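You operate a simulated robot arm through the tools that you are given. There is no shell and no other tool.

You run a simulated robot arm. Do the job below in one go: nothing can be reset, and whatever is moved stays where it is left.

JOB
Set the gauge stand to zero on the steel sample.
Fine: the display shows 0.00 mm with the lever down on it. Then lever up and the steel sample back on its spot on the mat; the other samples stay.

Only the result counts: the job must be done as asked and must still hold three seconds after the hand-in. Knocking over, shifting, dropping, spilling or breaking anything else fails it.

ROBOT AND FRAMES
A 7-joint arm with a three-finger gripper, fixed in place. Base frame: the origin is on the floor under the middle of its stand, x ahead of it, y to its left, z up; the work surface is at about z = 1.047. Units: m, degrees, N and s.
It reaches about 1.342 m from its shoulder. Its first joint turns from -166.0 to 166.0 degrees. Payload 2.69 kg.
Tool frame: the origin (TCP) lies between the finger pads and is the grasp point; the fingertips stand 0.03 m ahead of it; z points along the fingers, y is the line along which they close. The gripper opens to 0.128 m; its body begins 0.117 m behind the TCP.
Orientation is that of the tool frame in the base frame, as a unit quaternion [w, x, y, z]. With the fingers straight down and closing along the base's y, the tool's x points along the base's -x, its y along +y and its z along -z.

CONTROLS
- The arm moves only by the tool step_arm. Its argument "targets" is a list that holds one entry, the list of rows, each a list of 7 numbers: the shift along the tool's x, y, z in m, then the turn, a rotation vector about the tool's x, y, z in degrees, then the gripper command, from -1 (fully open) to 1 (shut), values between in proportion. In form: [[[dx, dy, dz, wx, wy, wz, fingers], ...]]. A call has 1 to 20 rows; each row is the pose to reach, as a shift and turn from the pose commanded when the call began, along the tool's axes at that moment. A row lasts 0.2 s, in which the tool goes at most 0.05 m and 8.6 degrees; a call with a longer step from one row to the next is refused whole, and so is a gripper value outside its range. A pose out of reach is approached as far as the arm can. The call stops where the force on the tool passes 40 N (or 10 N more than at its start, if that is more) or the arm is blocked; 0.2 s more then pass. Each finger travels about 0.127 m/s and halts on what it meets, pressing with about 42 N; the grip force reading is that of the motor and also rises with nothing between the fingers. The clock runs only during rows and for 0.2 s after the last one: add rows that repeat a pose to give the fingers time. The reply holds the time, the measured pose of the TCP, the force on the tool along the base axes, the opening and the grip force, in the units named above and with some noise, with the torque about the TCP (base axes, N m) and any sound that the robot's microphone picked up.
- Cameras (640 x 400 px; columns grow to the right, rows downward): "scene" is fixed at [0.0509, 0.4978, 1.5939]; the picture's right is [-0.24, -0.97, 0.00], its down [-0.42, 0.11, -0.90] and it looks along [0.87, -0.22, -0.43] (base axes); focal length 336 px, centre (320, 200). "wrist" rides on the gripper at [0.058, 0.054, -0.131] in the tool frame; the picture's right is [-0.68, 0.74, 0.00], its down [-0.62, -0.57, -0.55] and it looks along [-0.40, -0.37, 0.84] (tool axes); focal length 234 px, centre (320, 200). There is no depth. A picture from a camera that has moved, and an enlarged one, comes with that camera's place and axes in the base frame and with its lens.
- capture(camera): a new picture of that camera. The clock stands still meanwhile.
- raise_lower(by): moves the trunk up (or, below 0, down) by that many m; the arm rides with it, the base frame stays. It gives what a move gives, with no picture.
- close_up(camera, box): a new picture of the part [left, top, right, bottom] of that camera's present view, enlarged. The clock stands still meanwhile.
- close_job(): hands the job in; it is judged then, once.

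Places have to be worked out from the pictures, the camera data and where the tool is seen. Open the gripper and draw the arm clear of the work before you hand the job in, unless the task says otherwise.

The tools are called after "Call:" by a JSON object that holds its "method" and its "body". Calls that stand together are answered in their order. step_arm: Moves the arm, as the interface text tells. Its arguments: {"type":"object","properties":{"targets":{"type":"array","items":{"type":"array","items":{"type":"array","items":{"type":"number"}}}}},"required":["targets"]} The other tools are called the same way: raise_lower (by) moves the trunk up or down; capture (camera) takes a picture; close_up (camera, box) takes an enlarged picture of a part of a camera's view; close_job () hands the job in.

At the start:

```text
time: 0.0
tcp_pos: [0.7511, 0.1208, 1.4154]
orientation: [0.001, 0.0, 1.0, 0.0]
wrist_force: [-0.9, -0.4, 0.6]
wrist_torque: [0.0, 0.07, -0.03]
width: 0.128
finger_force: 0.0
trunk travel left (down, up): [-0.15, 0.2]
```

scene: 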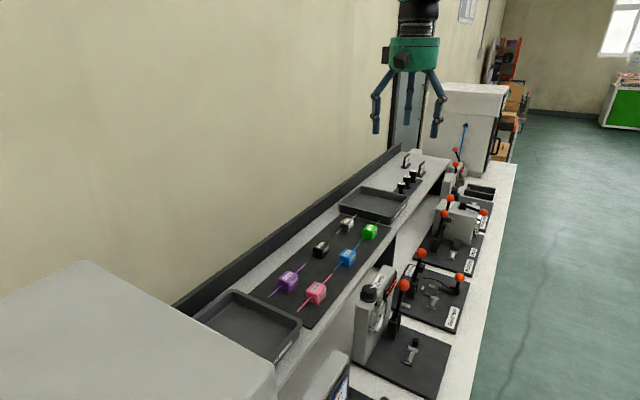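
wrist: 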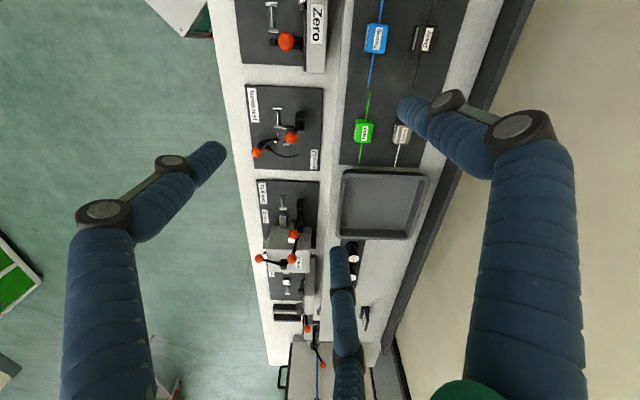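

I start by looking closer at the samples and the gauge stands, to read their labels.

Call:
{"method": "close_up", "body": {"camera": "scene", "box": [230, 200, 430, 340]}}

Call:
{"method": "close_up", "body": {"camera": "scene", "box": [330, 240, 490, 400]}}

Call:
{"method": "close_up", "body": {"camera": "scene", "box": [380, 130, 520, 270]}}

Call:
{"method": "close_up", "body": {"camera": "wrist", "box": [220, 0, 460, 180]}}

Call:
{"method": "close_up", "body": {"camera": "wrist", "box": [220, 170, 460, 370]}}

```text
2.86 times, centred on (330, 270) of scene
camera zoom: at [0.0509, 0.4978, 1.5939], right [-0.24, -0.97, 0.0], down [-0.42, 0.11, -0.9], along [0.87, -0.22, -0.43], focal length 960 px, centre (291, 0)
```

zoom: 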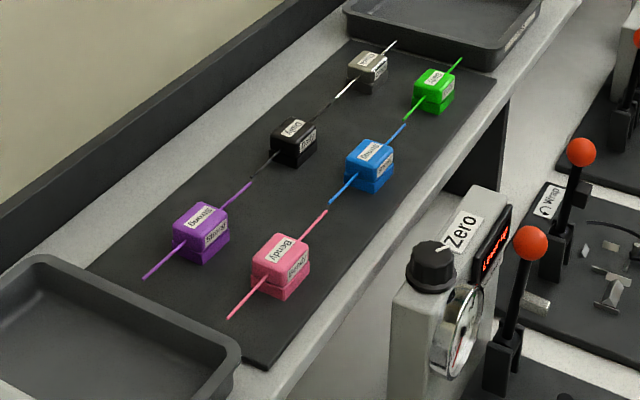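

```text
2.50 times, centred on (410, 320) of scene
camera zoom: at [0.0509, 0.4978, 1.5939], right [-0.24, -0.97, 0.0], down [-0.42, 0.11, -0.9], along [0.87, -0.22, -0.43], focal length 840 px, centre (95, -100)
```

zoom: 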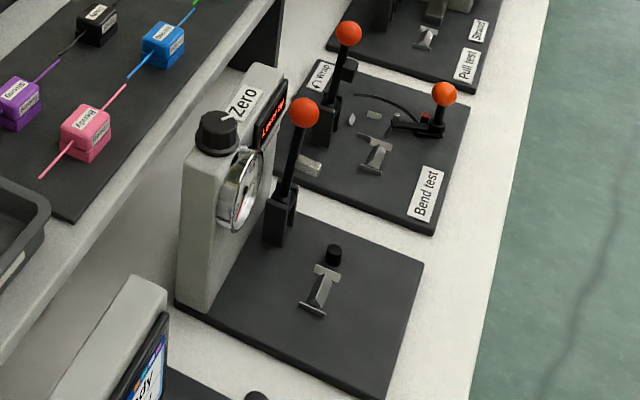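

```text
2.86 times, centred on (450, 200) of scene
camera zoom: at [0.0509, 0.4978, 1.5939], right [-0.24, -0.97, 0.0], down [-0.42, 0.11, -0.9], along [0.87, -0.22, -0.43], focal length 960 px, centre (-51, 200)
```

zoom: 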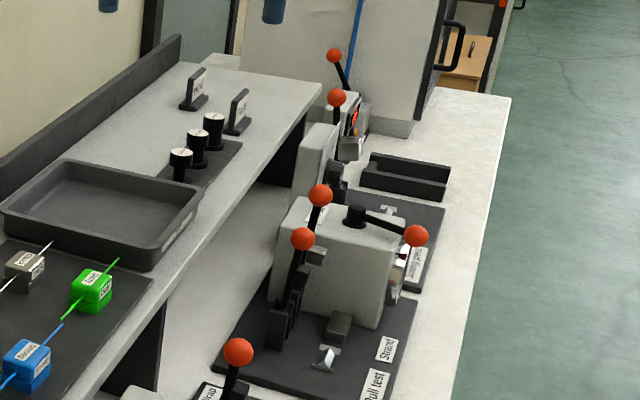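

```text
2.22 times, centred on (340, 90) of wrist
camera zoom: at [0.6906, 0.1749, 1.5472], right [0.68, 0.74, 0.0], down [0.62, -0.57, 0.55], along [0.4, -0.37, -0.84], focal length 520 px, centre (276, 444)
```

zoom: 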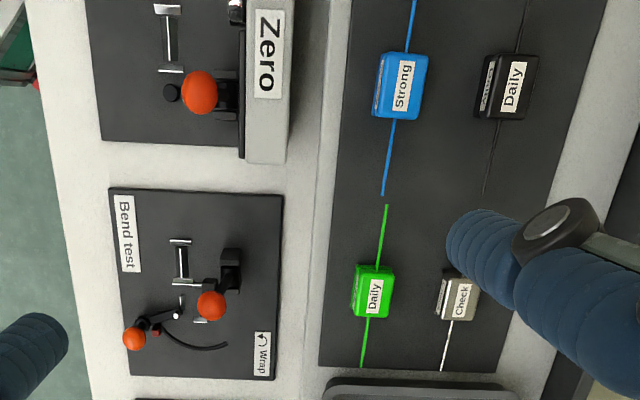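

```text
2.00 times, centred on (340, 270) of wrist
camera zoom: at [0.6906, 0.1749, 1.5472], right [0.68, 0.74, 0.0], down [0.62, -0.57, 0.55], along [0.4, -0.37, -0.84], focal length 468 px, centre (280, 60)
```

zoom: 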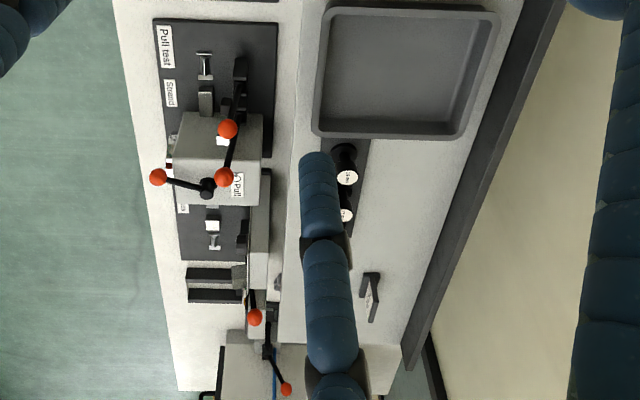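

The zooms render sharper than the full view, so I zoom in harder on each sample's labels, the gauge's display and the screen at the lower left.

Call:
{"method": "close_up", "body": {"camera": "scene", "box": [332, 208, 388, 243]}}

Call:
{"method": "close_up", "body": {"camera": "scene", "box": [304, 230, 376, 275]}}

Call:
{"method": "close_up", "body": {"camera": "scene", "box": [264, 262, 344, 312]}}

Call:
{"method": "close_up", "body": {"camera": "scene", "box": [345, 255, 425, 305]}}

Call:
{"method": "close_up", "body": {"camera": "scene", "box": [310, 340, 406, 400]}}

Call:
{"method": "close_up", "body": {"camera": "scene", "box": [350, 300, 430, 380]}}

```text
11.43 times, centred on (360, 226) of scene
camera zoom: at [0.0509, 0.4978, 1.5939], right [-0.24, -0.97, 0.0], down [-0.42, 0.11, -0.9], along [0.87, -0.22, -0.43], focal length 3841 px, centre (-137, -91)
```

zoom: 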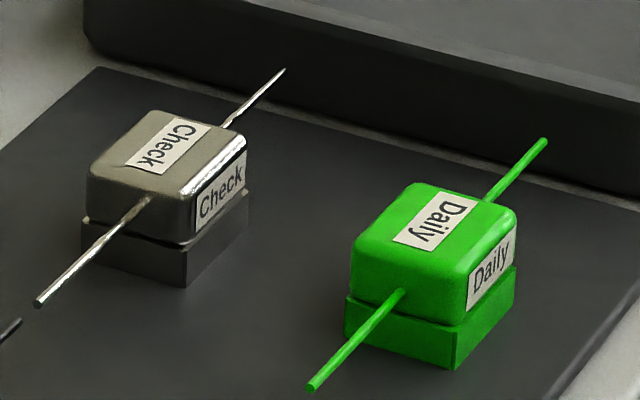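

```text
8.89 times, centred on (340, 252) of scene
camera zoom: at [0.0509, 0.4978, 1.5939], right [-0.24, -0.97, 0.0], down [-0.42, 0.11, -0.9], along [0.87, -0.22, -0.43], focal length 2987 px, centre (142, -267)
```

zoom: 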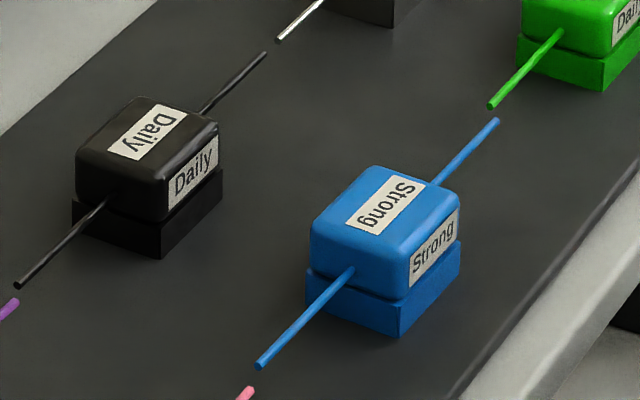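

```text
8.00 times, centred on (304, 287) of scene
camera zoom: at [0.0509, 0.4978, 1.5939], right [-0.24, -0.97, 0.0], down [-0.42, 0.11, -0.9], along [0.87, -0.22, -0.43], focal length 2689 px, centre (448, -496)
```

zoom: 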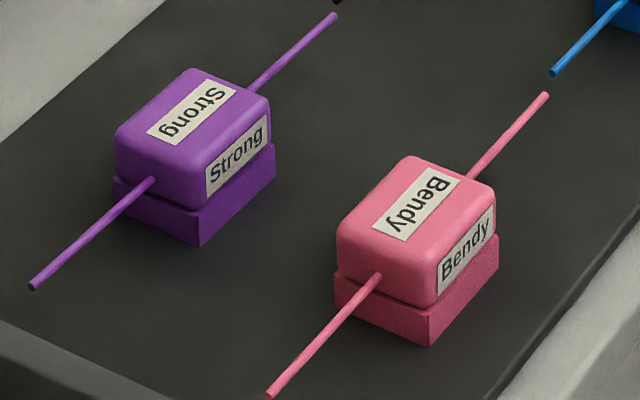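

```text
8.00 times, centred on (385, 280) of scene
camera zoom: at [0.0509, 0.4978, 1.5939], right [-0.24, -0.97, 0.0], down [-0.42, 0.11, -0.9], along [0.87, -0.22, -0.43], focal length 2689 px, centre (-200, -440)
```

zoom: 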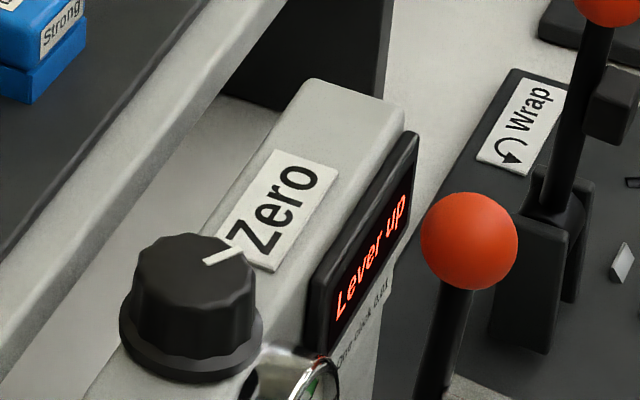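

```text
6.67 times, centred on (358, 370) of scene
camera zoom: at [0.0509, 0.4978, 1.5939], right [-0.24, -0.97, 0.0], down [-0.42, 0.11, -0.9], along [0.87, -0.22, -0.43], focal length 2240 px, centre (67, -933)
```

zoom: 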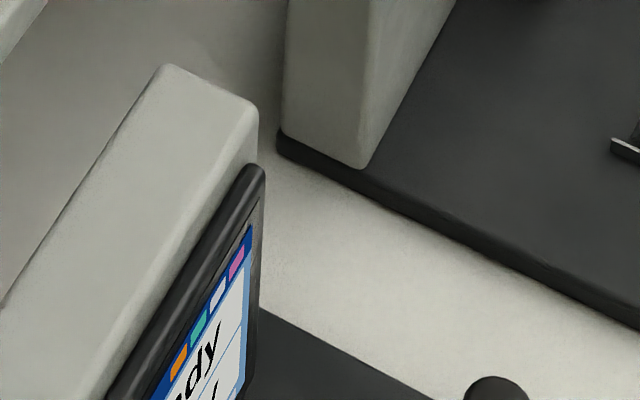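

```text
5.00 times, centred on (390, 340) of scene
camera zoom: at [0.0509, 0.4978, 1.5939], right [-0.24, -0.97, 0.0], down [-0.42, 0.11, -0.9], along [0.87, -0.22, -0.43], focal length 1680 px, centre (-30, -500)
```

zoom: 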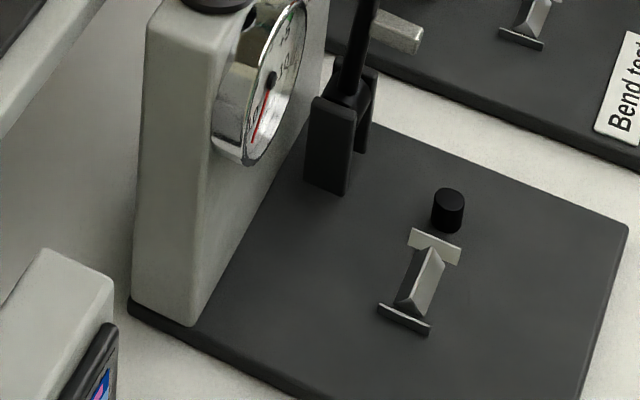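

The silver "Check" block is the bare-metal sample, so I take it to be the steel one. Triangulating puts it at about (0.906, 0.198, 1.09), with the bench turned about -44°. I zoom in on the gauge's rest, lever, dial and the screen before moving.

Call:
{"method": "close_up", "body": {"camera": "scene", "box": [392, 325, 440, 370]}}

Call:
{"method": "close_up", "body": {"camera": "scene", "box": [364, 262, 424, 340]}}

Call:
{"method": "close_up", "body": {"camera": "scene", "box": [410, 245, 474, 335]}}

Call:
{"method": "close_up", "body": {"camera": "wrist", "box": [230, 0, 350, 80]}}

```text
8.89 times, centred on (416, 348) of scene
camera zoom: at [0.0509, 0.4978, 1.5939], right [-0.24, -0.97, 0.0], down [-0.42, 0.11, -0.9], along [0.87, -0.22, -0.43], focal length 2987 px, centre (-533, -1111)
```

zoom: 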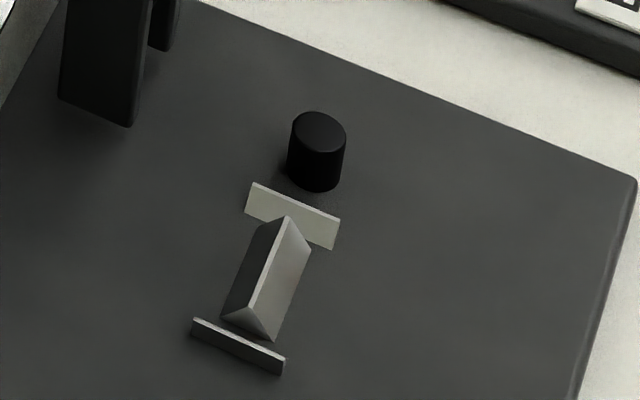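

```text
5.13 times, centred on (394, 301) of scene
camera zoom: at [0.0509, 0.4978, 1.5939], right [-0.24, -0.97, 0.0], down [-0.42, 0.11, -0.9], along [0.87, -0.22, -0.43], focal length 1724 px, centre (-60, -318)
```

zoom: 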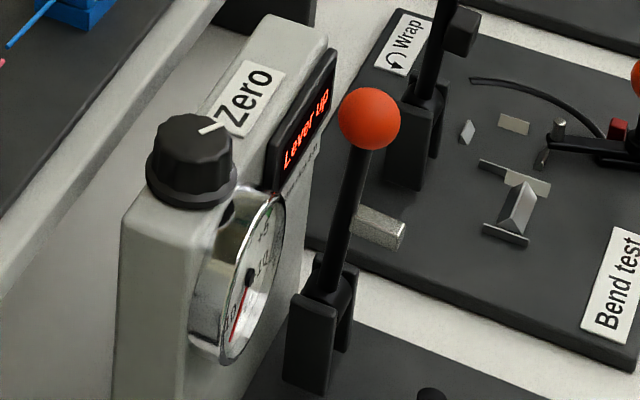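

```text
4.44 times, centred on (442, 290) of scene
camera zoom: at [0.0509, 0.4978, 1.5939], right [-0.24, -0.97, 0.0], down [-0.42, 0.11, -0.9], along [0.87, -0.22, -0.43], focal length 1494 px, centre (-222, -200)
```

zoom: 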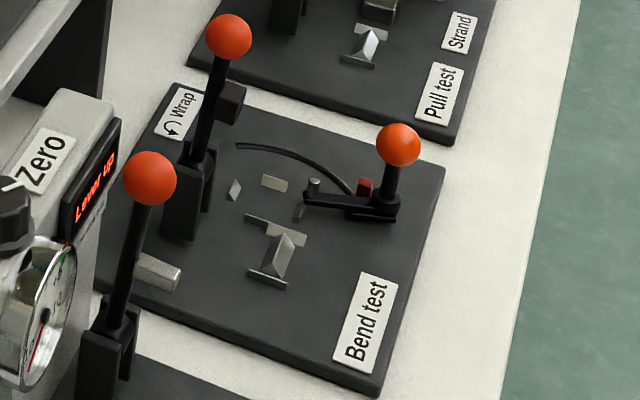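

```text
5.00 times, centred on (290, 40) of wrist
camera zoom: at [0.6906, 0.1749, 1.5472], right [0.68, 0.74, 0.0], down [0.62, -0.57, 0.55], along [0.4, -0.37, -0.84], focal length 1171 px, centre (470, 1000)
```

zoom: 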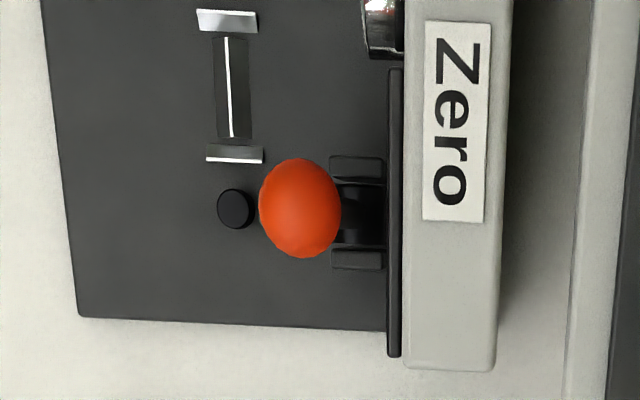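

The gauge stand (the one marked "Zero") has a ridge-shaped rest between two end plates, a black anvil post under the lever, and a click knob marked "One click 0.01". Before going near anything I close the gripper in free air, to see how the three fingers come together.

Call:
{"method": "step_arm", "body": {"targets": [[[0, 0, 0, 0, 0, 0, 0], [0, 0, 0, 0, 0, 0, 0.5], [0, 0, 0, 0, 0, 0, 0.5], [0, 0, 0, 0, 0, 0, 0.5]]]}}

Call:
{"method": "capture", "body": {"camera": "wrist"}}

Call:
{"method": "step_arm", "body": {"targets": [[[0, 0, 0, 0, 0, 0, 1], [0, 0, 0, 0, 0, 0, 1], [0, 0, 0, 0, 0, 0, 1], [0, 0, 0, 0, 0, 0, 1]]]}}

Call:
{"method": "capture", "body": {"camera": "wrist"}}

Call:
{"method": "close_up", "body": {"camera": "scene", "box": [350, 20, 470, 140]}}

```text
time: 1.0
tcp_pos: [0.7498, 0.1205, 1.4159]
orientation: [0.0, 0.001, 1.0, 0.0]
wrist_force: [0.5, 0.7, 1.1]
wrist_torque: [-0.02, 0.03, 0.01]
width: 0.032
finger_force: 0.1
trunk travel left (down, up): [-0.15, 0.2]
```

```text
taken
camera wrist: at [0.6906, 0.1749, 1.5472], right [0.68, 0.74, 0.0], down [0.62, -0.57, 0.55], along [0.4, -0.37, -0.84], focal length 234 px, centre (320, 200)
```

wrist: 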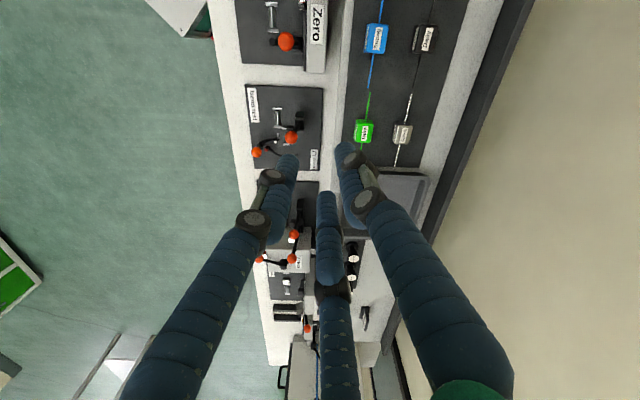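

```text
time: 2.0
tcp_pos: [0.7496, 0.121, 1.4152]
orientation: [0.001, 0.0, 1.0, 0.001]
wrist_force: [-0.9, 0.7, -0.4]
wrist_torque: [-0.01, 0.01, -0.03]
width: 0.0018
finger_force: 31.1
trunk travel left (down, up): [-0.15, 0.2]
```

```text
taken
camera wrist: at [0.6907, 0.175, 1.5472], right [0.68, 0.74, 0.0], down [0.62, -0.57, 0.55], along [0.4, -0.37, -0.84], focal length 234 px, centre (320, 200)
```

wrist: 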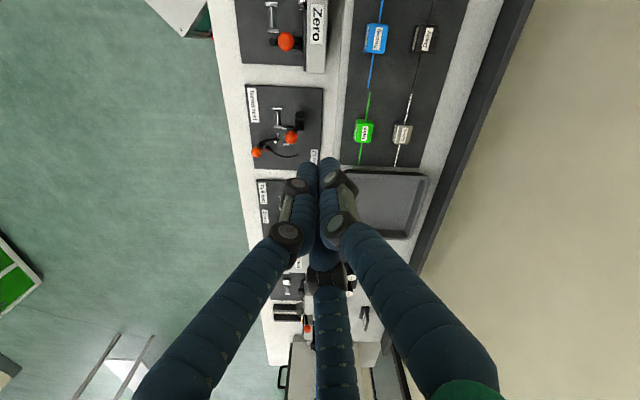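

```text
3.33 times, centred on (410, 80) of scene
camera zoom: at [0.0509, 0.4978, 1.5939], right [-0.24, -0.97, 0.0], down [-0.42, 0.11, -0.9], along [0.87, -0.22, -0.43], focal length 1120 px, centre (20, 600)
```

zoom: 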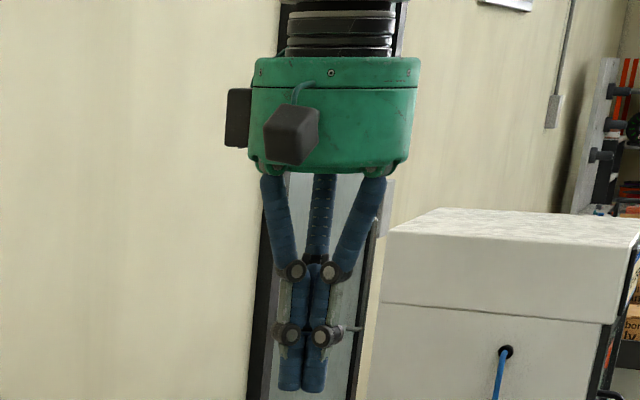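

The fingers close radially like a three-jaw chuck, with the thumb on tool +y and the other two at ±120°. I turn the tool about 44° to line up with the bench and move above the gauge stand, to look at it through the wrist camera.

Call:
{"method": "step_arm", "body": {"targets": [[[0.029, 0.0149, 0.0308, 0, 0, 6.29, -1], [0.058, 0.0297, 0.0615, 0, 0, 12.57, -1], [0.0868, 0.0446, 0.0923, 0, 0, 18.86, -1], [0.1158, 0.0594, 0.1231, 0, 0, 25.14, -1], [0.1447, 0.0743, 0.1539, 0, 0, 31.43, -1], [0.1737, 0.0891, 0.1846, 0, 0, 37.71, -1], [0.2026, 0.104, 0.2154, 0, 0, 44, -1], [0.2026, 0.104, 0.2154, 0, 0, 44, -1]]]}}

Call:
{"method": "capture", "body": {"camera": "wrist"}}

Call:
{"method": "capture", "body": {"camera": "scene"}}

```text
time: 3.8
tcp_pos: [0.5464, 0.2251, 1.2016]
orientation: [0.0, 0.375, 0.927, -0.001]
wrist_force: [0.4, -0.5, 0.0]
wrist_torque: [-0.02, 0.01, 0.0]
width: 0.1277
finger_force: 0.0
trunk travel left (down, up): [-0.15, 0.2]
```

```text
taken
camera wrist: at [0.5409, 0.3041, 1.333], right [1.0, 0.06, 0.0], down [0.05, -0.83, 0.55], along [0.03, -0.55, -0.84], focal length 234 px, centre (320, 200)
```

wrist: 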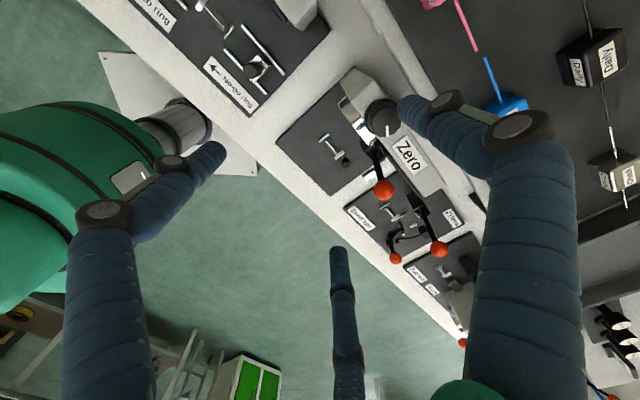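

```text
taken
```

scene: 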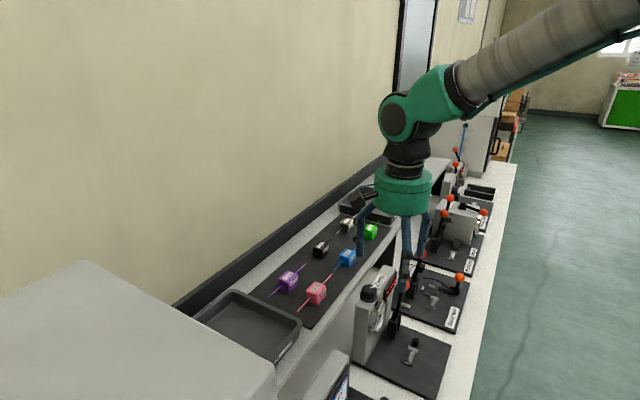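

The tool now lines up with the bench and the gauge is in the wrist view. I zoom in on it to measure the rest, anvil, lever and knob.

Call:
{"method": "close_up", "body": {"camera": "wrist", "box": [270, 60, 430, 220]}}

Call:
{"method": "close_up", "body": {"camera": "wrist", "box": [300, 110, 400, 210]}}

Call:
{"method": "close_up", "body": {"camera": "wrist", "box": [550, 20, 640, 210]}}

```text
2.50 times, centred on (350, 140) of wrist
camera zoom: at [0.5409, 0.3041, 1.333], right [1.0, 0.06, 0.0], down [0.05, -0.83, 0.55], along [0.03, -0.55, -0.84], focal length 585 px, centre (245, 350)
```

zoom: 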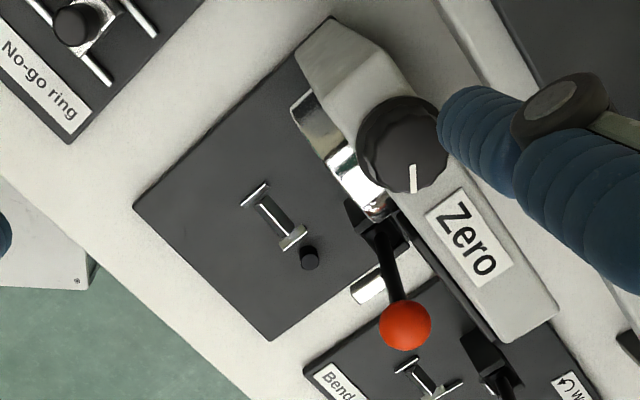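

```text
4.00 times, centred on (350, 160) of wrist
camera zoom: at [0.5409, 0.3041, 1.333], right [1.0, 0.06, 0.0], down [0.05, -0.83, 0.55], along [0.03, -0.55, -0.84], focal length 937 px, centre (200, 360)
```

zoom: 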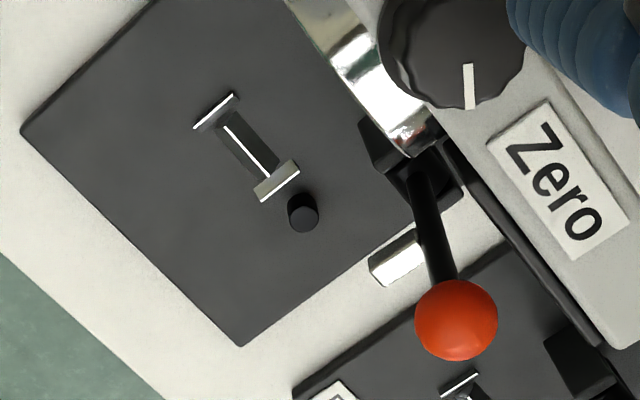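

```text
2.11 times, centred on (595, 115) of wrist
camera zoom: at [0.5409, 0.3041, 1.333], right [1.0, 0.06, 0.0], down [0.05, -0.83, 0.55], along [0.03, -0.55, -0.84], focal length 493 px, centre (-259, 379)
```

zoom: 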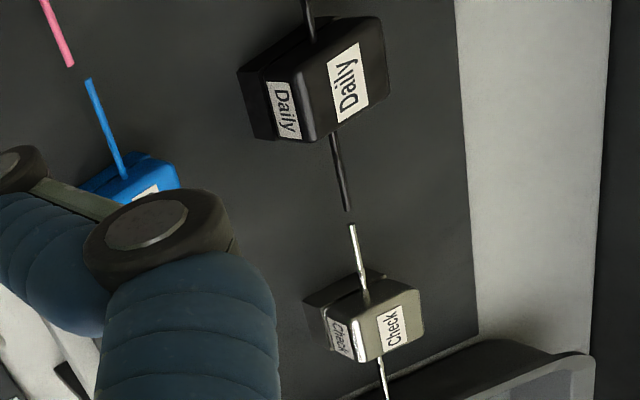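

Two views put the rest's ridge at about (0.5745, 0.133, 0.872), the anvil about 0.045 m further along the bench, and the lever ball at about (0.643, 0.137, 1.044). Tight zooms from here will sharpen the heights.

Call:
{"method": "close_up", "body": {"camera": "wrist", "box": [316, 126, 348, 146]}}

Call:
{"method": "close_up", "body": {"camera": "wrist", "box": [316, 126, 364, 176]}}

Call:
{"method": "close_up", "body": {"camera": "scene", "box": [400, 333, 430, 366]}}

Call:
{"method": "close_up", "body": {"camera": "scene", "box": [336, 210, 362, 236]}}

Call:
{"method": "close_up", "body": {"camera": "wrist", "box": [590, 130, 640, 200]}}

```text
16.00 times, centred on (332, 136) of wrist
camera zoom: at [0.5409, 0.3041, 1.333], right [1.0, 0.06, 0.0], down [0.05, -0.83, 0.55], along [0.03, -0.55, -0.84], focal length 3747 px, centre (128, 1224)
```

zoom: 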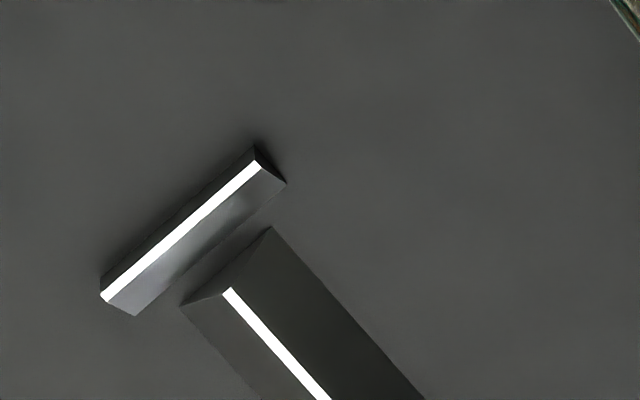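

```text
8.00 times, centred on (340, 151) of wrist
camera zoom: at [0.5409, 0.3041, 1.333], right [1.0, 0.06, 0.0], down [0.05, -0.83, 0.55], along [0.03, -0.55, -0.84], focal length 1873 px, centre (160, 592)
```

zoom: 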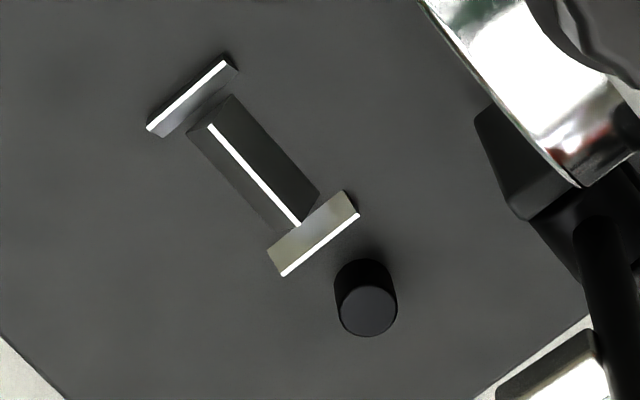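

```text
12.12 times, centred on (415, 350) of scene
camera zoom: at [0.0509, 0.4978, 1.5939], right [-0.24, -0.97, 0.0], down [-0.42, 0.11, -0.9], along [0.87, -0.22, -0.43], focal length 4074 px, centre (-832, -1612)
```

zoom: 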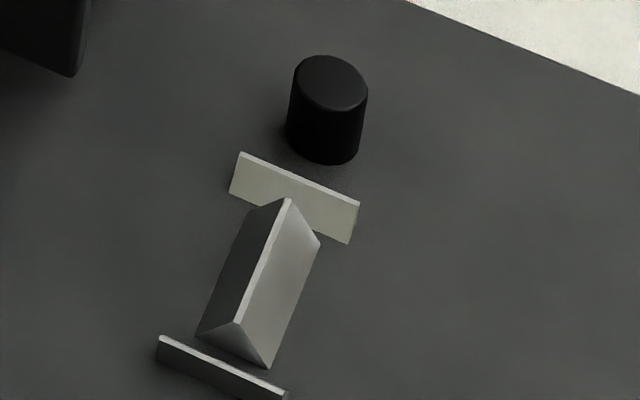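

```text
15.38 times, centred on (349, 223) of scene
camera zoom: at [0.0509, 0.4978, 1.5939], right [-0.24, -0.97, 0.0], down [-0.42, 0.11, -0.9], along [0.87, -0.22, -0.43], focal length 5170 px, centre (-126, -154)
```

zoom: 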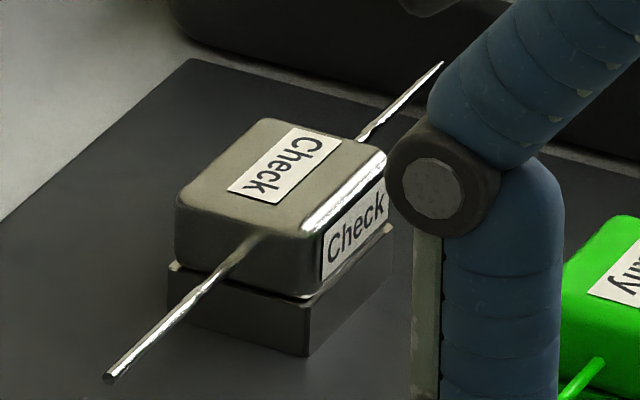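

```text
5.71 times, centred on (615, 165) of wrist
camera zoom: at [0.5409, 0.3041, 1.333], right [1.0, 0.06, 0.0], down [0.05, -0.83, 0.55], along [0.03, -0.55, -0.84], focal length 1338 px, centre (-1366, 400)
```

zoom: 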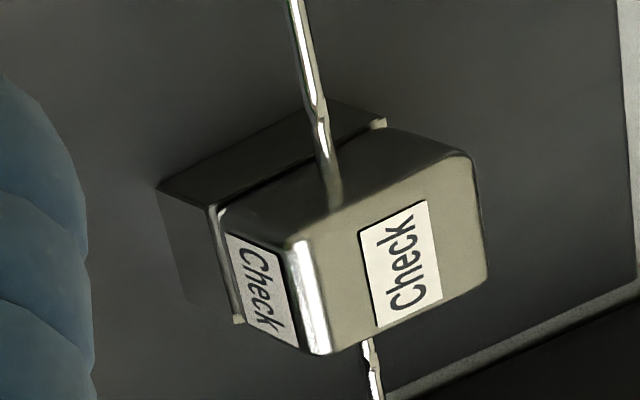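

The upper block of each sample seems to sit on its own small seat, and it should drop onto the gauge's ridge the same way. I move above the Check sample for a near-vertical look.

Call:
{"method": "step_arm", "body": {"targets": [[[-0.0346, 0.0289, 0, 0, 0, 0, -1], [-0.0692, 0.0578, 0, 0, 0, 0, -1], [-0.1038, 0.0866, 0, 0, 0, 0, -1], [-0.1384, 0.1155, 0, 0, 0, 0, -1], [-0.173, 0.1444, 0, 0, 0, 0, -1], [-0.2076, 0.1733, 0, 0, 0, 0, -1], [-0.2422, 0.2021, 0, 0, 0, 0, -1], [-0.2768, 0.231, 0, 0, 0, 0, -1], [-0.2768, 0.231, 0, 0, 0, 0, -1]]]}}

Call:
{"method": "capture", "body": {"camera": "wrist"}}

Call:
{"method": "close_up", "body": {"camera": "wrist", "box": [270, 80, 370, 180]}}

Call:
{"method": "close_up", "body": {"camera": "scene", "box": [310, 160, 430, 260]}}

```text
time: 5.8
tcp_pos: [0.9077, 0.1988, 1.1986]
orientation: [0.0, 0.375, 0.927, -0.001]
wrist_force: [-0.2, -0.6, -1.0]
wrist_torque: [0.0, 0.07, 0.01]
width: 0.1279
finger_force: 0.1
trunk travel left (down, up): [-0.15, 0.2]
```

```text
taken
camera wrist: at [0.9027, 0.2785, 1.332], right [1.0, 0.06, 0.0], down [0.05, -0.83, 0.55], along [0.03, -0.55, -0.84], focal length 234 px, centre (320, 200)
```

wrist: 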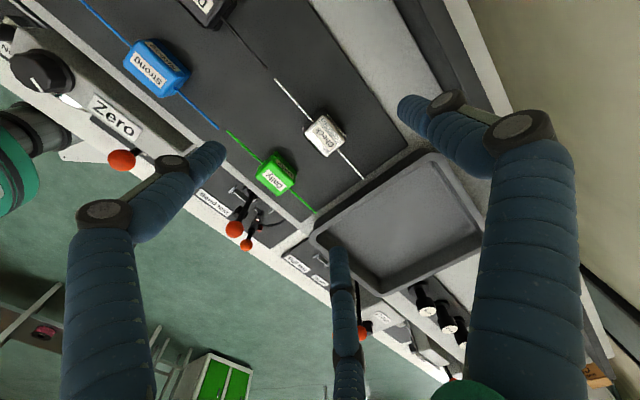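

```text
4.00 times, centred on (320, 130) of wrist
camera zoom: at [0.9027, 0.2785, 1.332], right [1.0, 0.06, 0.0], down [0.05, -0.83, 0.55], along [0.03, -0.55, -0.84], focal length 937 px, centre (320, 480)
```

zoom: 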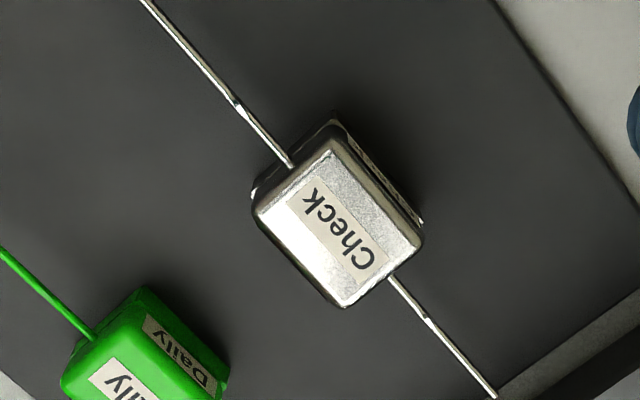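

```text
4.00 times, centred on (370, 210) of scene
camera zoom: at [0.0509, 0.4978, 1.5939], right [-0.24, -0.97, 0.0], down [-0.42, 0.11, -0.9], along [0.87, -0.22, -0.43], focal length 1344 px, centre (120, 160)
```

zoom: 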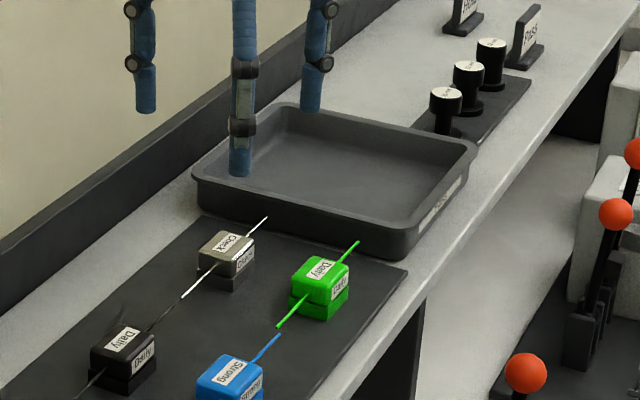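

Triangulation now puts the Check block's top centre at about (0.912, 0.197, 1.085) and its wire at z ≈ 1.073. I half-close the fingers and come down to 15 mm above the block, then check alignment.

Call:
{"method": "step_arm", "body": {"targets": [[[-0.004, -0.0024, 0, 0, 0, 0, -0.17], [-0.004, -0.0024, 0.02, 0, 0, 0, -0.17], [-0.004, -0.0024, 0.045, 0, 0, 0, -0.17], [-0.004, -0.0024, 0.07, 0, 0, 0, -0.17], [-0.004, -0.0024, 0.07, 0, 0, 0, -0.17]]]}}

Call:
{"method": "capture", "body": {"camera": "wrist"}}

Call:
{"method": "close_up", "body": {"camera": "wrist", "box": [250, 80, 390, 220]}}

Call:
{"method": "close_up", "body": {"camera": "scene", "box": [315, 180, 385, 250]}}

```text
time: 7.0
tcp_pos: [0.9075, 0.1937, 1.1295]
orientation: [-0.001, 0.374, 0.927, -0.001]
wrist_force: [0.5, -0.4, -0.5]
wrist_torque: [0.01, 0.03, -0.03]
width: 0.0747
finger_force: 0.0
trunk travel left (down, up): [-0.15, 0.2]
```

```text
taken
camera wrist: at [0.9025, 0.273, 1.2618], right [1.0, 0.06, 0.0], down [0.05, -0.83, 0.55], along [0.03, -0.55, -0.84], focal length 234 px, centre (320, 200)
```

wrist: 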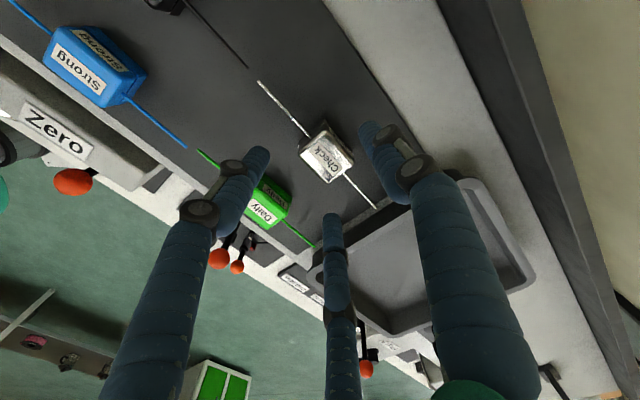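

```text
2.86 times, centred on (320, 150) of wrist
camera zoom: at [0.9025, 0.273, 1.2618], right [1.0, 0.06, 0.0], down [0.05, -0.83, 0.55], along [0.03, -0.55, -0.84], focal length 669 px, centre (320, 343)
```

zoom: 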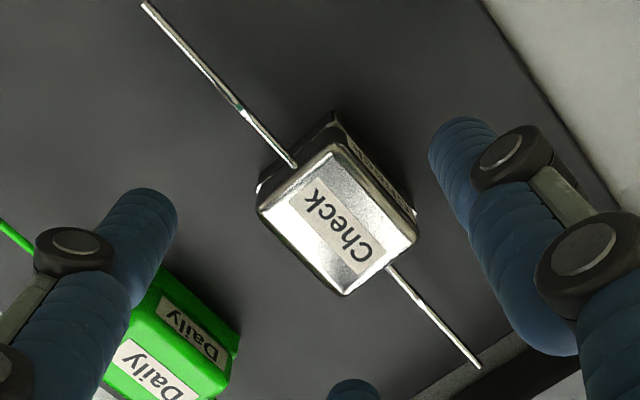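

```text
5.71 times, centred on (350, 215) of scene
camera zoom: at [0.0509, 0.4978, 1.5939], right [-0.24, -0.97, 0.0], down [-0.42, 0.11, -0.9], along [0.87, -0.22, -0.43], focal length 1920 px, centre (149, 114)
```

zoom: 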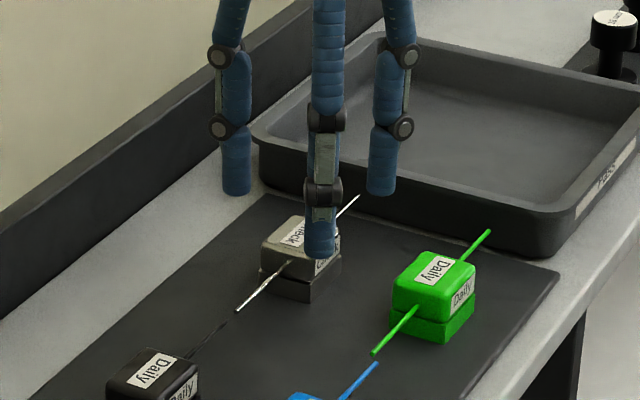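

The fingers are centred at bench coordinates u=0.5185, v=0.769 and the block at about 0.519, 0.7755. That is the slight thumb-side offset I want for even contact. I lower until the tips are level with the wire, where they clear it sideways by over a centimetre.

Call:
{"method": "step_arm", "body": {"targets": [[[-0.0005, 0.0005, 0.013, 0, 0, 0, -0.17], [-0.0005, 0.0005, 0.0265, 0, 0, 0, -0.17], [-0.0005, 0.0005, 0.0265, 0, 0, 0, -0.17]]]}}

Call:
{"method": "close_up", "body": {"camera": "scene", "box": [325, 195, 375, 245]}}

Call:
{"method": "close_up", "body": {"camera": "wrist", "box": [240, 80, 400, 240]}}

```text
time: 7.8
tcp_pos: [0.9102, 0.1938, 1.1041]
orientation: [0.001, 0.375, 0.927, 0.0]
wrist_force: [0.3, -0.1, -0.1]
wrist_torque: [0.01, 0.02, 0.01]
width: 0.0746
finger_force: 0.0
trunk travel left (down, up): [-0.15, 0.2]
```

```text
8.00 times, centred on (350, 220) of scene
camera zoom: at [0.0509, 0.4978, 1.5939], right [-0.24, -0.97, 0.0], down [-0.42, 0.11, -0.9], along [0.87, -0.22, -0.43], focal length 2689 px, centre (80, 40)
```

zoom: 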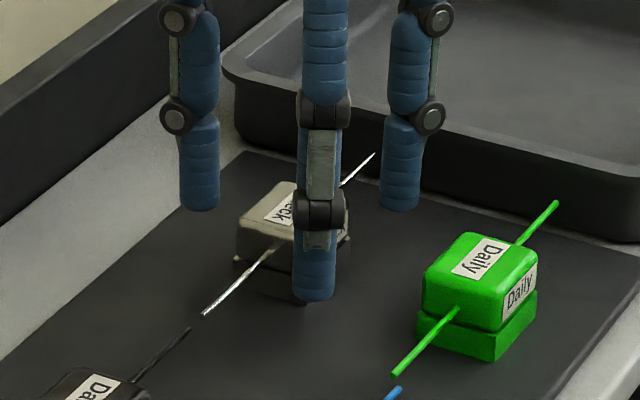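

```text
2.50 times, centred on (320, 160) of wrist
camera zoom: at [0.9041, 0.2736, 1.236], right [1.0, 0.06, 0.0], down [0.05, -0.83, 0.55], along [0.03, -0.55, -0.84], focal length 585 px, centre (320, 300)
```

zoom: 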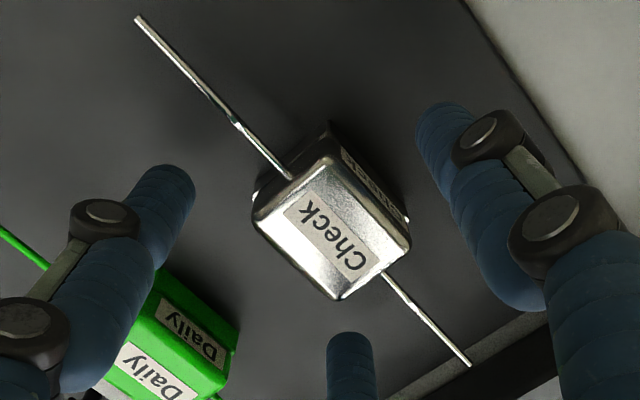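

The fingers surround the block with no contact yet. I close on it.

Call:
{"method": "step_arm", "body": {"targets": [[[0, 0, 0, 0, 0, 0, 0.1], [0, 0, 0, 0, 0, 0, 0.3], [0, 0, 0, 0, 0, 0, 0.6], [0, 0, 0, 0, 0, 0, 1], [0, 0, 0, 0, 0, 0, 1], [0, 0, 0, 0, 0, 0, 1]]]}}

Call:
{"method": "close_up", "body": {"camera": "scene", "box": [325, 195, 375, 245]}}

Call:
{"method": "close_up", "body": {"camera": "wrist", "box": [240, 80, 400, 240]}}

```text
time: 9.2
tcp_pos: [0.9092, 0.1939, 1.104]
orientation: [-0.001, 0.374, 0.927, 0.0]
wrist_force: [-0.2, 0.1, 0.8]
wrist_torque: [0.05, 0.0, 0.01]
width: 0.042
finger_force: 41.6
trunk travel left (down, up): [-0.15, 0.2]
```

```text
8.00 times, centred on (350, 220) of scene
camera zoom: at [0.0509, 0.4978, 1.5939], right [-0.24, -0.97, 0.0], down [-0.42, 0.11, -0.9], along [0.87, -0.22, -0.43], focal length 2689 px, centre (80, 40)
```

zoom: 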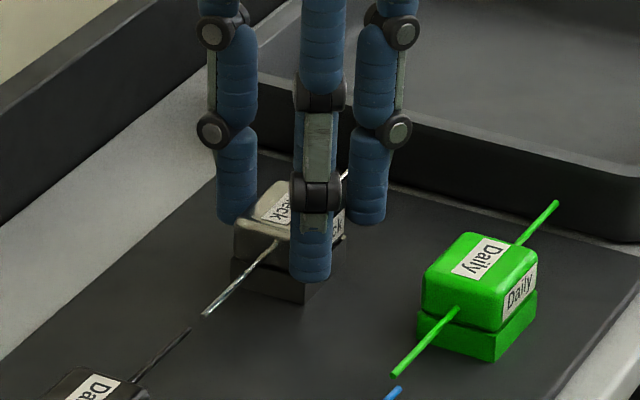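

```text
2.50 times, centred on (320, 160) of wrist
camera zoom: at [0.9039, 0.2735, 1.2361], right [1.0, 0.06, 0.0], down [0.05, -0.83, 0.55], along [0.03, -0.55, -0.84], focal length 585 px, centre (320, 300)
```

zoom: 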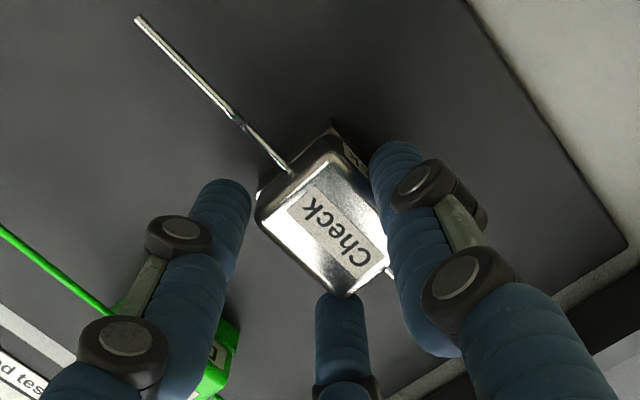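

The grip settled at 0.042 m and 41.6 N, as expected. I lift 3 cm and look at what came up and what stayed on the mat.

Call:
{"method": "step_arm", "body": {"targets": [[[0, 0, -0.005, 0, 0, 0, 1], [0, 0, -0.015, 0, 0, 0, 1], [0, 0, -0.03, 0, 0, 0, 1], [0, 0, -0.03, 0, 0, 0, 1]]]}}

Call:
{"method": "close_up", "body": {"camera": "scene", "box": [320, 185, 380, 245]}}

Call:
{"method": "close_up", "body": {"camera": "wrist", "box": [240, 80, 400, 240]}}

```text
time: 10.2
tcp_pos: [0.9096, 0.194, 1.1341]
orientation: [0.0, 0.374, 0.927, 0.0]
wrist_force: [0.3, -0.4, -0.4]
wrist_torque: [-0.01, 0.0, -0.01]
width: 0.0022
finger_force: 31.4
trunk travel left (down, up): [-0.15, 0.2]
```

```text
6.67 times, centred on (350, 215) of scene
camera zoom: at [0.0509, 0.4978, 1.5939], right [-0.24, -0.97, 0.0], down [-0.42, 0.11, -0.9], along [0.87, -0.22, -0.43], focal length 2240 px, centre (120, 100)
```

zoom: 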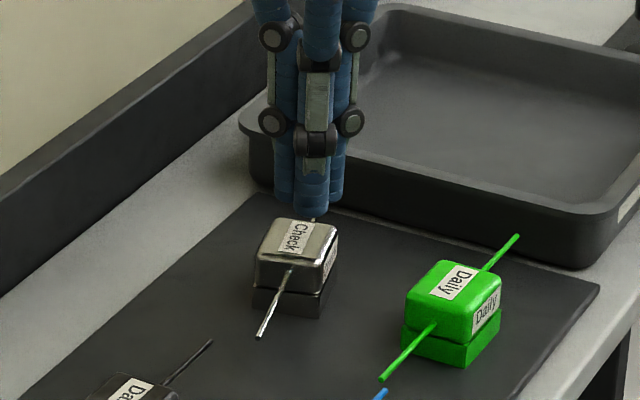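

```text
2.50 times, centred on (320, 160) of wrist
camera zoom: at [0.9033, 0.2737, 1.2659], right [1.0, 0.06, 0.0], down [0.05, -0.83, 0.55], along [0.03, -0.55, -0.84], focal length 585 px, centre (320, 300)
```

zoom: 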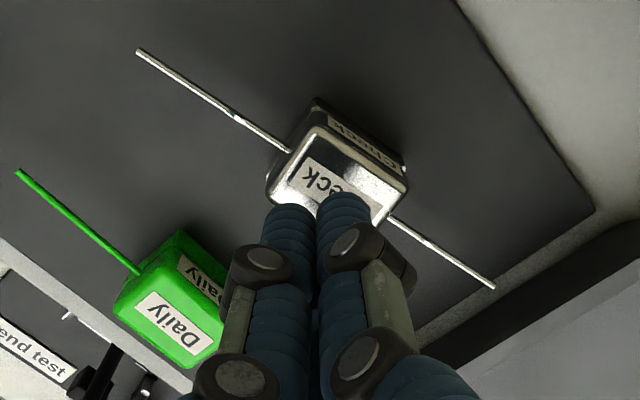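

The grip slipped: the block stayed on the mat and now looks slightly turned, and its dark base turned with it, so the base is part of the sample. I back up and open, to measure where it is now and plan a deeper, better-seated grip.

Call:
{"method": "step_arm", "body": {"targets": [[[0, 0, -0.035, 0, 0, 0, 0.5], [0, 0, -0.07, 0, 0, 0, -1], [0, 0, -0.07, 0, 0, 0, -1], [0, 0, -0.07, 0, 0, 0, -1], [0, 0, -0.07, 0, 0, 0, -1]]]}}

Call:
{"method": "close_up", "body": {"camera": "wrist", "box": [260, 70, 380, 190]}}

Call:
{"method": "close_up", "body": {"camera": "scene", "box": [332, 208, 372, 248]}}

Call:
{"method": "close_up", "body": {"camera": "scene", "box": [280, 140, 440, 260]}}

```text
time: 11.4
tcp_pos: [0.9096, 0.1968, 1.204]
orientation: [0.0, 0.375, 0.927, 0.0]
wrist_force: [0.2, -0.9, 0.2]
wrist_torque: [0.02, 0.04, 0.0]
width: 0.1281
finger_force: 0.1
trunk travel left (down, up): [-0.15, 0.2]
```

```text
3.33 times, centred on (320, 130) of wrist
camera zoom: at [0.9039, 0.2753, 1.3353], right [1.0, 0.06, 0.0], down [0.05, -0.83, 0.55], along [0.03, -0.55, -0.84], focal length 781 px, centre (320, 433)
```

zoom: 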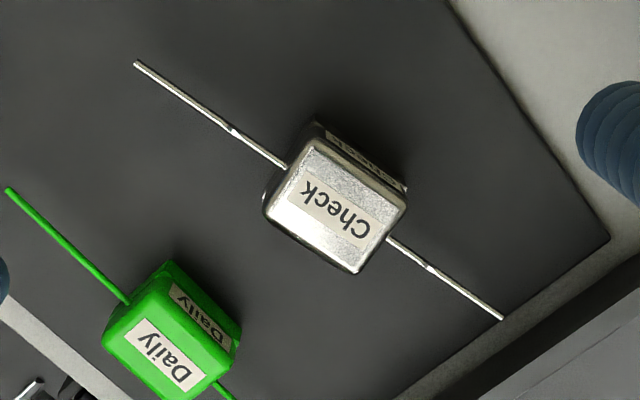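

```text
10.00 times, centred on (352, 228) of scene
camera zoom: at [0.0509, 0.4978, 1.5939], right [-0.24, -0.97, 0.0], down [-0.42, 0.11, -0.9], along [0.87, -0.22, -0.43], focal length 3361 px, centre (0, -80)
```

zoom: 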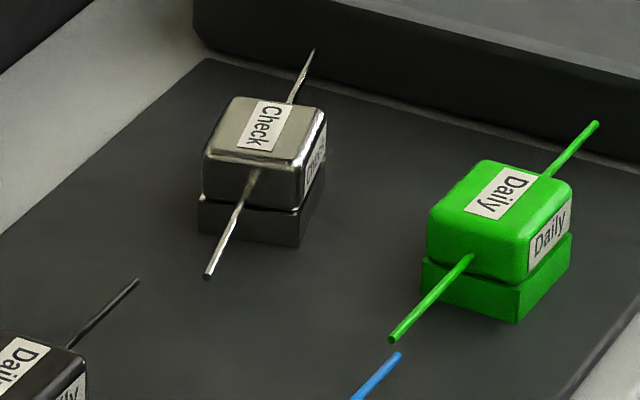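

```text
3.33 times, centred on (360, 200) of scene
camera zoom: at [0.0509, 0.4978, 1.5939], right [-0.24, -0.97, 0.0], down [-0.42, 0.11, -0.9], along [0.87, -0.22, -0.43], focal length 1120 px, centre (187, 200)
```

zoom: 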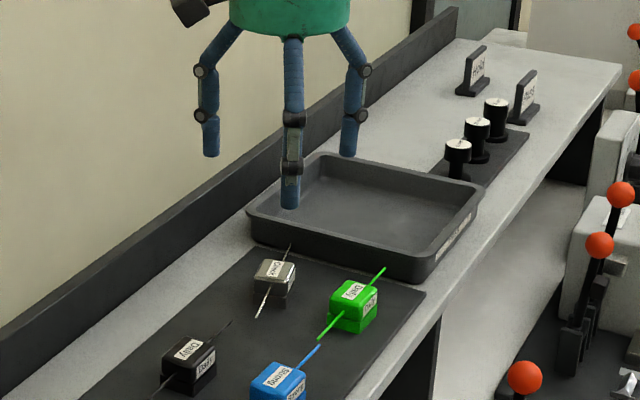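

The block's centre has hardly moved, at about (0.9136, 0.1977), but it has turned about 13° anticlockwise. The mat top works out near 1.052, so my grip was 9 mm too shallow. I turn the tool to match the block and come down above it to check.

Call:
{"method": "step_arm", "body": {"targets": [[[-0.0015, 0.0002, 0, 0, 0, -6.4, -1], [-0.0015, 0.0002, 0.02, 0, 0, -12.8, -0.17], [-0.0015, 0.0002, 0.05, 0, 0, -12.8, -0.17], [-0.0015, 0.0002, 0.079, 0, 0, -12.8, -0.17], [-0.0015, 0.0002, 0.079, 0, 0, -12.8, -0.17]]]}}

Call:
{"method": "close_up", "body": {"camera": "wrist", "box": [240, 70, 400, 230]}}

Call:
{"method": "close_up", "body": {"camera": "scene", "box": [325, 190, 380, 245]}}

```text
time: 12.6
tcp_pos: [0.9104, 0.1949, 1.1251]
orientation: [0.0, 0.27, 0.963, 0.0]
wrist_force: [0.5, 0.5, -0.2]
wrist_torque: [0.02, 0.03, 0.01]
width: 0.0749
finger_force: 0.1
trunk travel left (down, up): [-0.15, 0.2]
```

```text
2.50 times, centred on (320, 150) of wrist
camera zoom: at [0.8876, 0.2717, 1.2564], right [0.96, 0.28, 0.0], down [0.23, -0.8, 0.55], along [0.15, -0.53, -0.84], focal length 585 px, centre (320, 325)
```

zoom: 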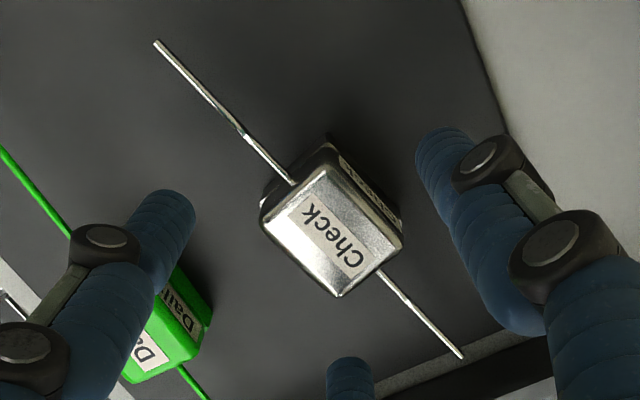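

```text
7.27 times, centred on (352, 218) of scene
camera zoom: at [0.0509, 0.4978, 1.5939], right [-0.24, -0.97, 0.0], down [-0.42, 0.11, -0.9], along [0.87, -0.22, -0.43], focal length 2444 px, centre (84, 73)
```

zoom: 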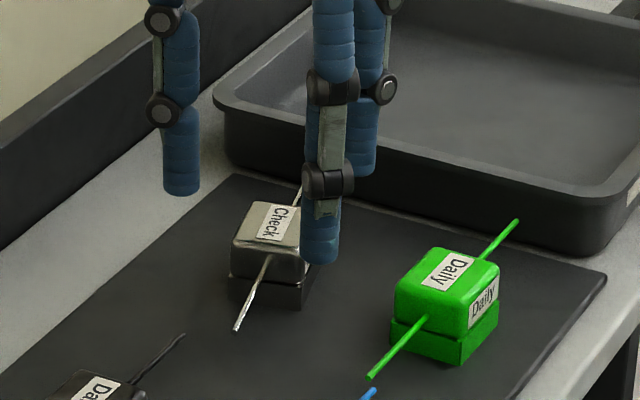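

The tool is now parallel to the sample's wire within 0.4°, with the block 2 mm off along it. I centre up, lower until the tips are about 14 mm above the mat, and close.

Call:
{"method": "step_arm", "body": {"targets": [[[-0.002, -0.002, 0.01, 0, 0, 0, -0.17], [-0.002, -0.002, 0.02, 0, 0, 0, -0.17], [-0.002, -0.002, 0.0296, 0, 0, 0, -0.17], [-0.002, -0.002, 0.0296, 0, 0, 0, 0.1], [-0.002, -0.002, 0.0296, 0, 0, 0, 0.3], [-0.002, -0.002, 0.0296, 0, 0, 0, 0.6], [-0.002, -0.002, 0.0296, 0, 0, 0, 1], [-0.002, -0.002, 0.0296, 0, 0, 0, 1], [-0.002, -0.002, 0.0296, 0, 0, 0, 1]]]}}

Call:
{"method": "close_up", "body": {"camera": "wrist", "box": [240, 70, 400, 230]}}

Call:
{"method": "close_up", "body": {"camera": "scene", "box": [325, 190, 380, 245]}}

```text
time: 14.6
tcp_pos: [0.9102, 0.192, 1.0949]
orientation: [0.001, 0.269, 0.963, 0.0]
wrist_force: [-0.1, -0.1, 2.5]
wrist_torque: [0.06, -0.04, 0.03]
width: 0.0415
finger_force: 41.9
trunk travel left (down, up): [-0.15, 0.2]
```

```text
2.50 times, centred on (320, 150) of wrist
camera zoom: at [0.888, 0.2673, 1.2269], right [0.96, 0.28, 0.0], down [0.23, -0.8, 0.55], along [0.15, -0.53, -0.84], focal length 585 px, centre (320, 325)
```

zoom: 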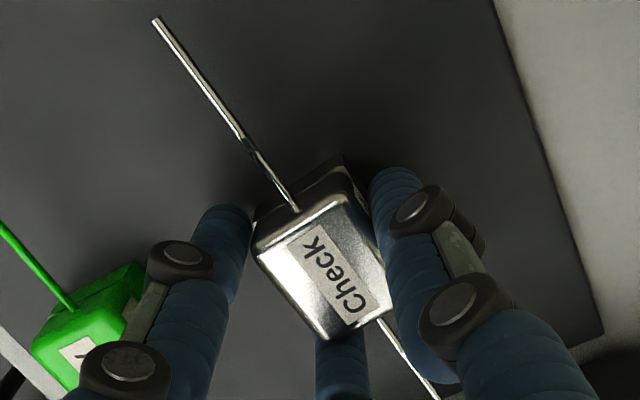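

```text
7.27 times, centred on (352, 218) of scene
camera zoom: at [0.0509, 0.4978, 1.5939], right [-0.24, -0.97, 0.0], down [-0.42, 0.11, -0.9], along [0.87, -0.22, -0.43], focal length 2444 px, centre (84, 73)
```

zoom: 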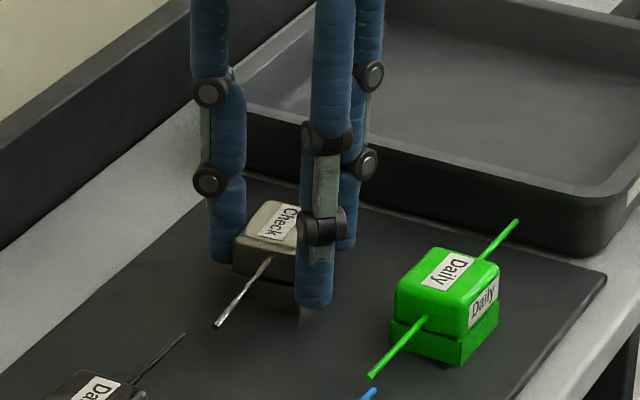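

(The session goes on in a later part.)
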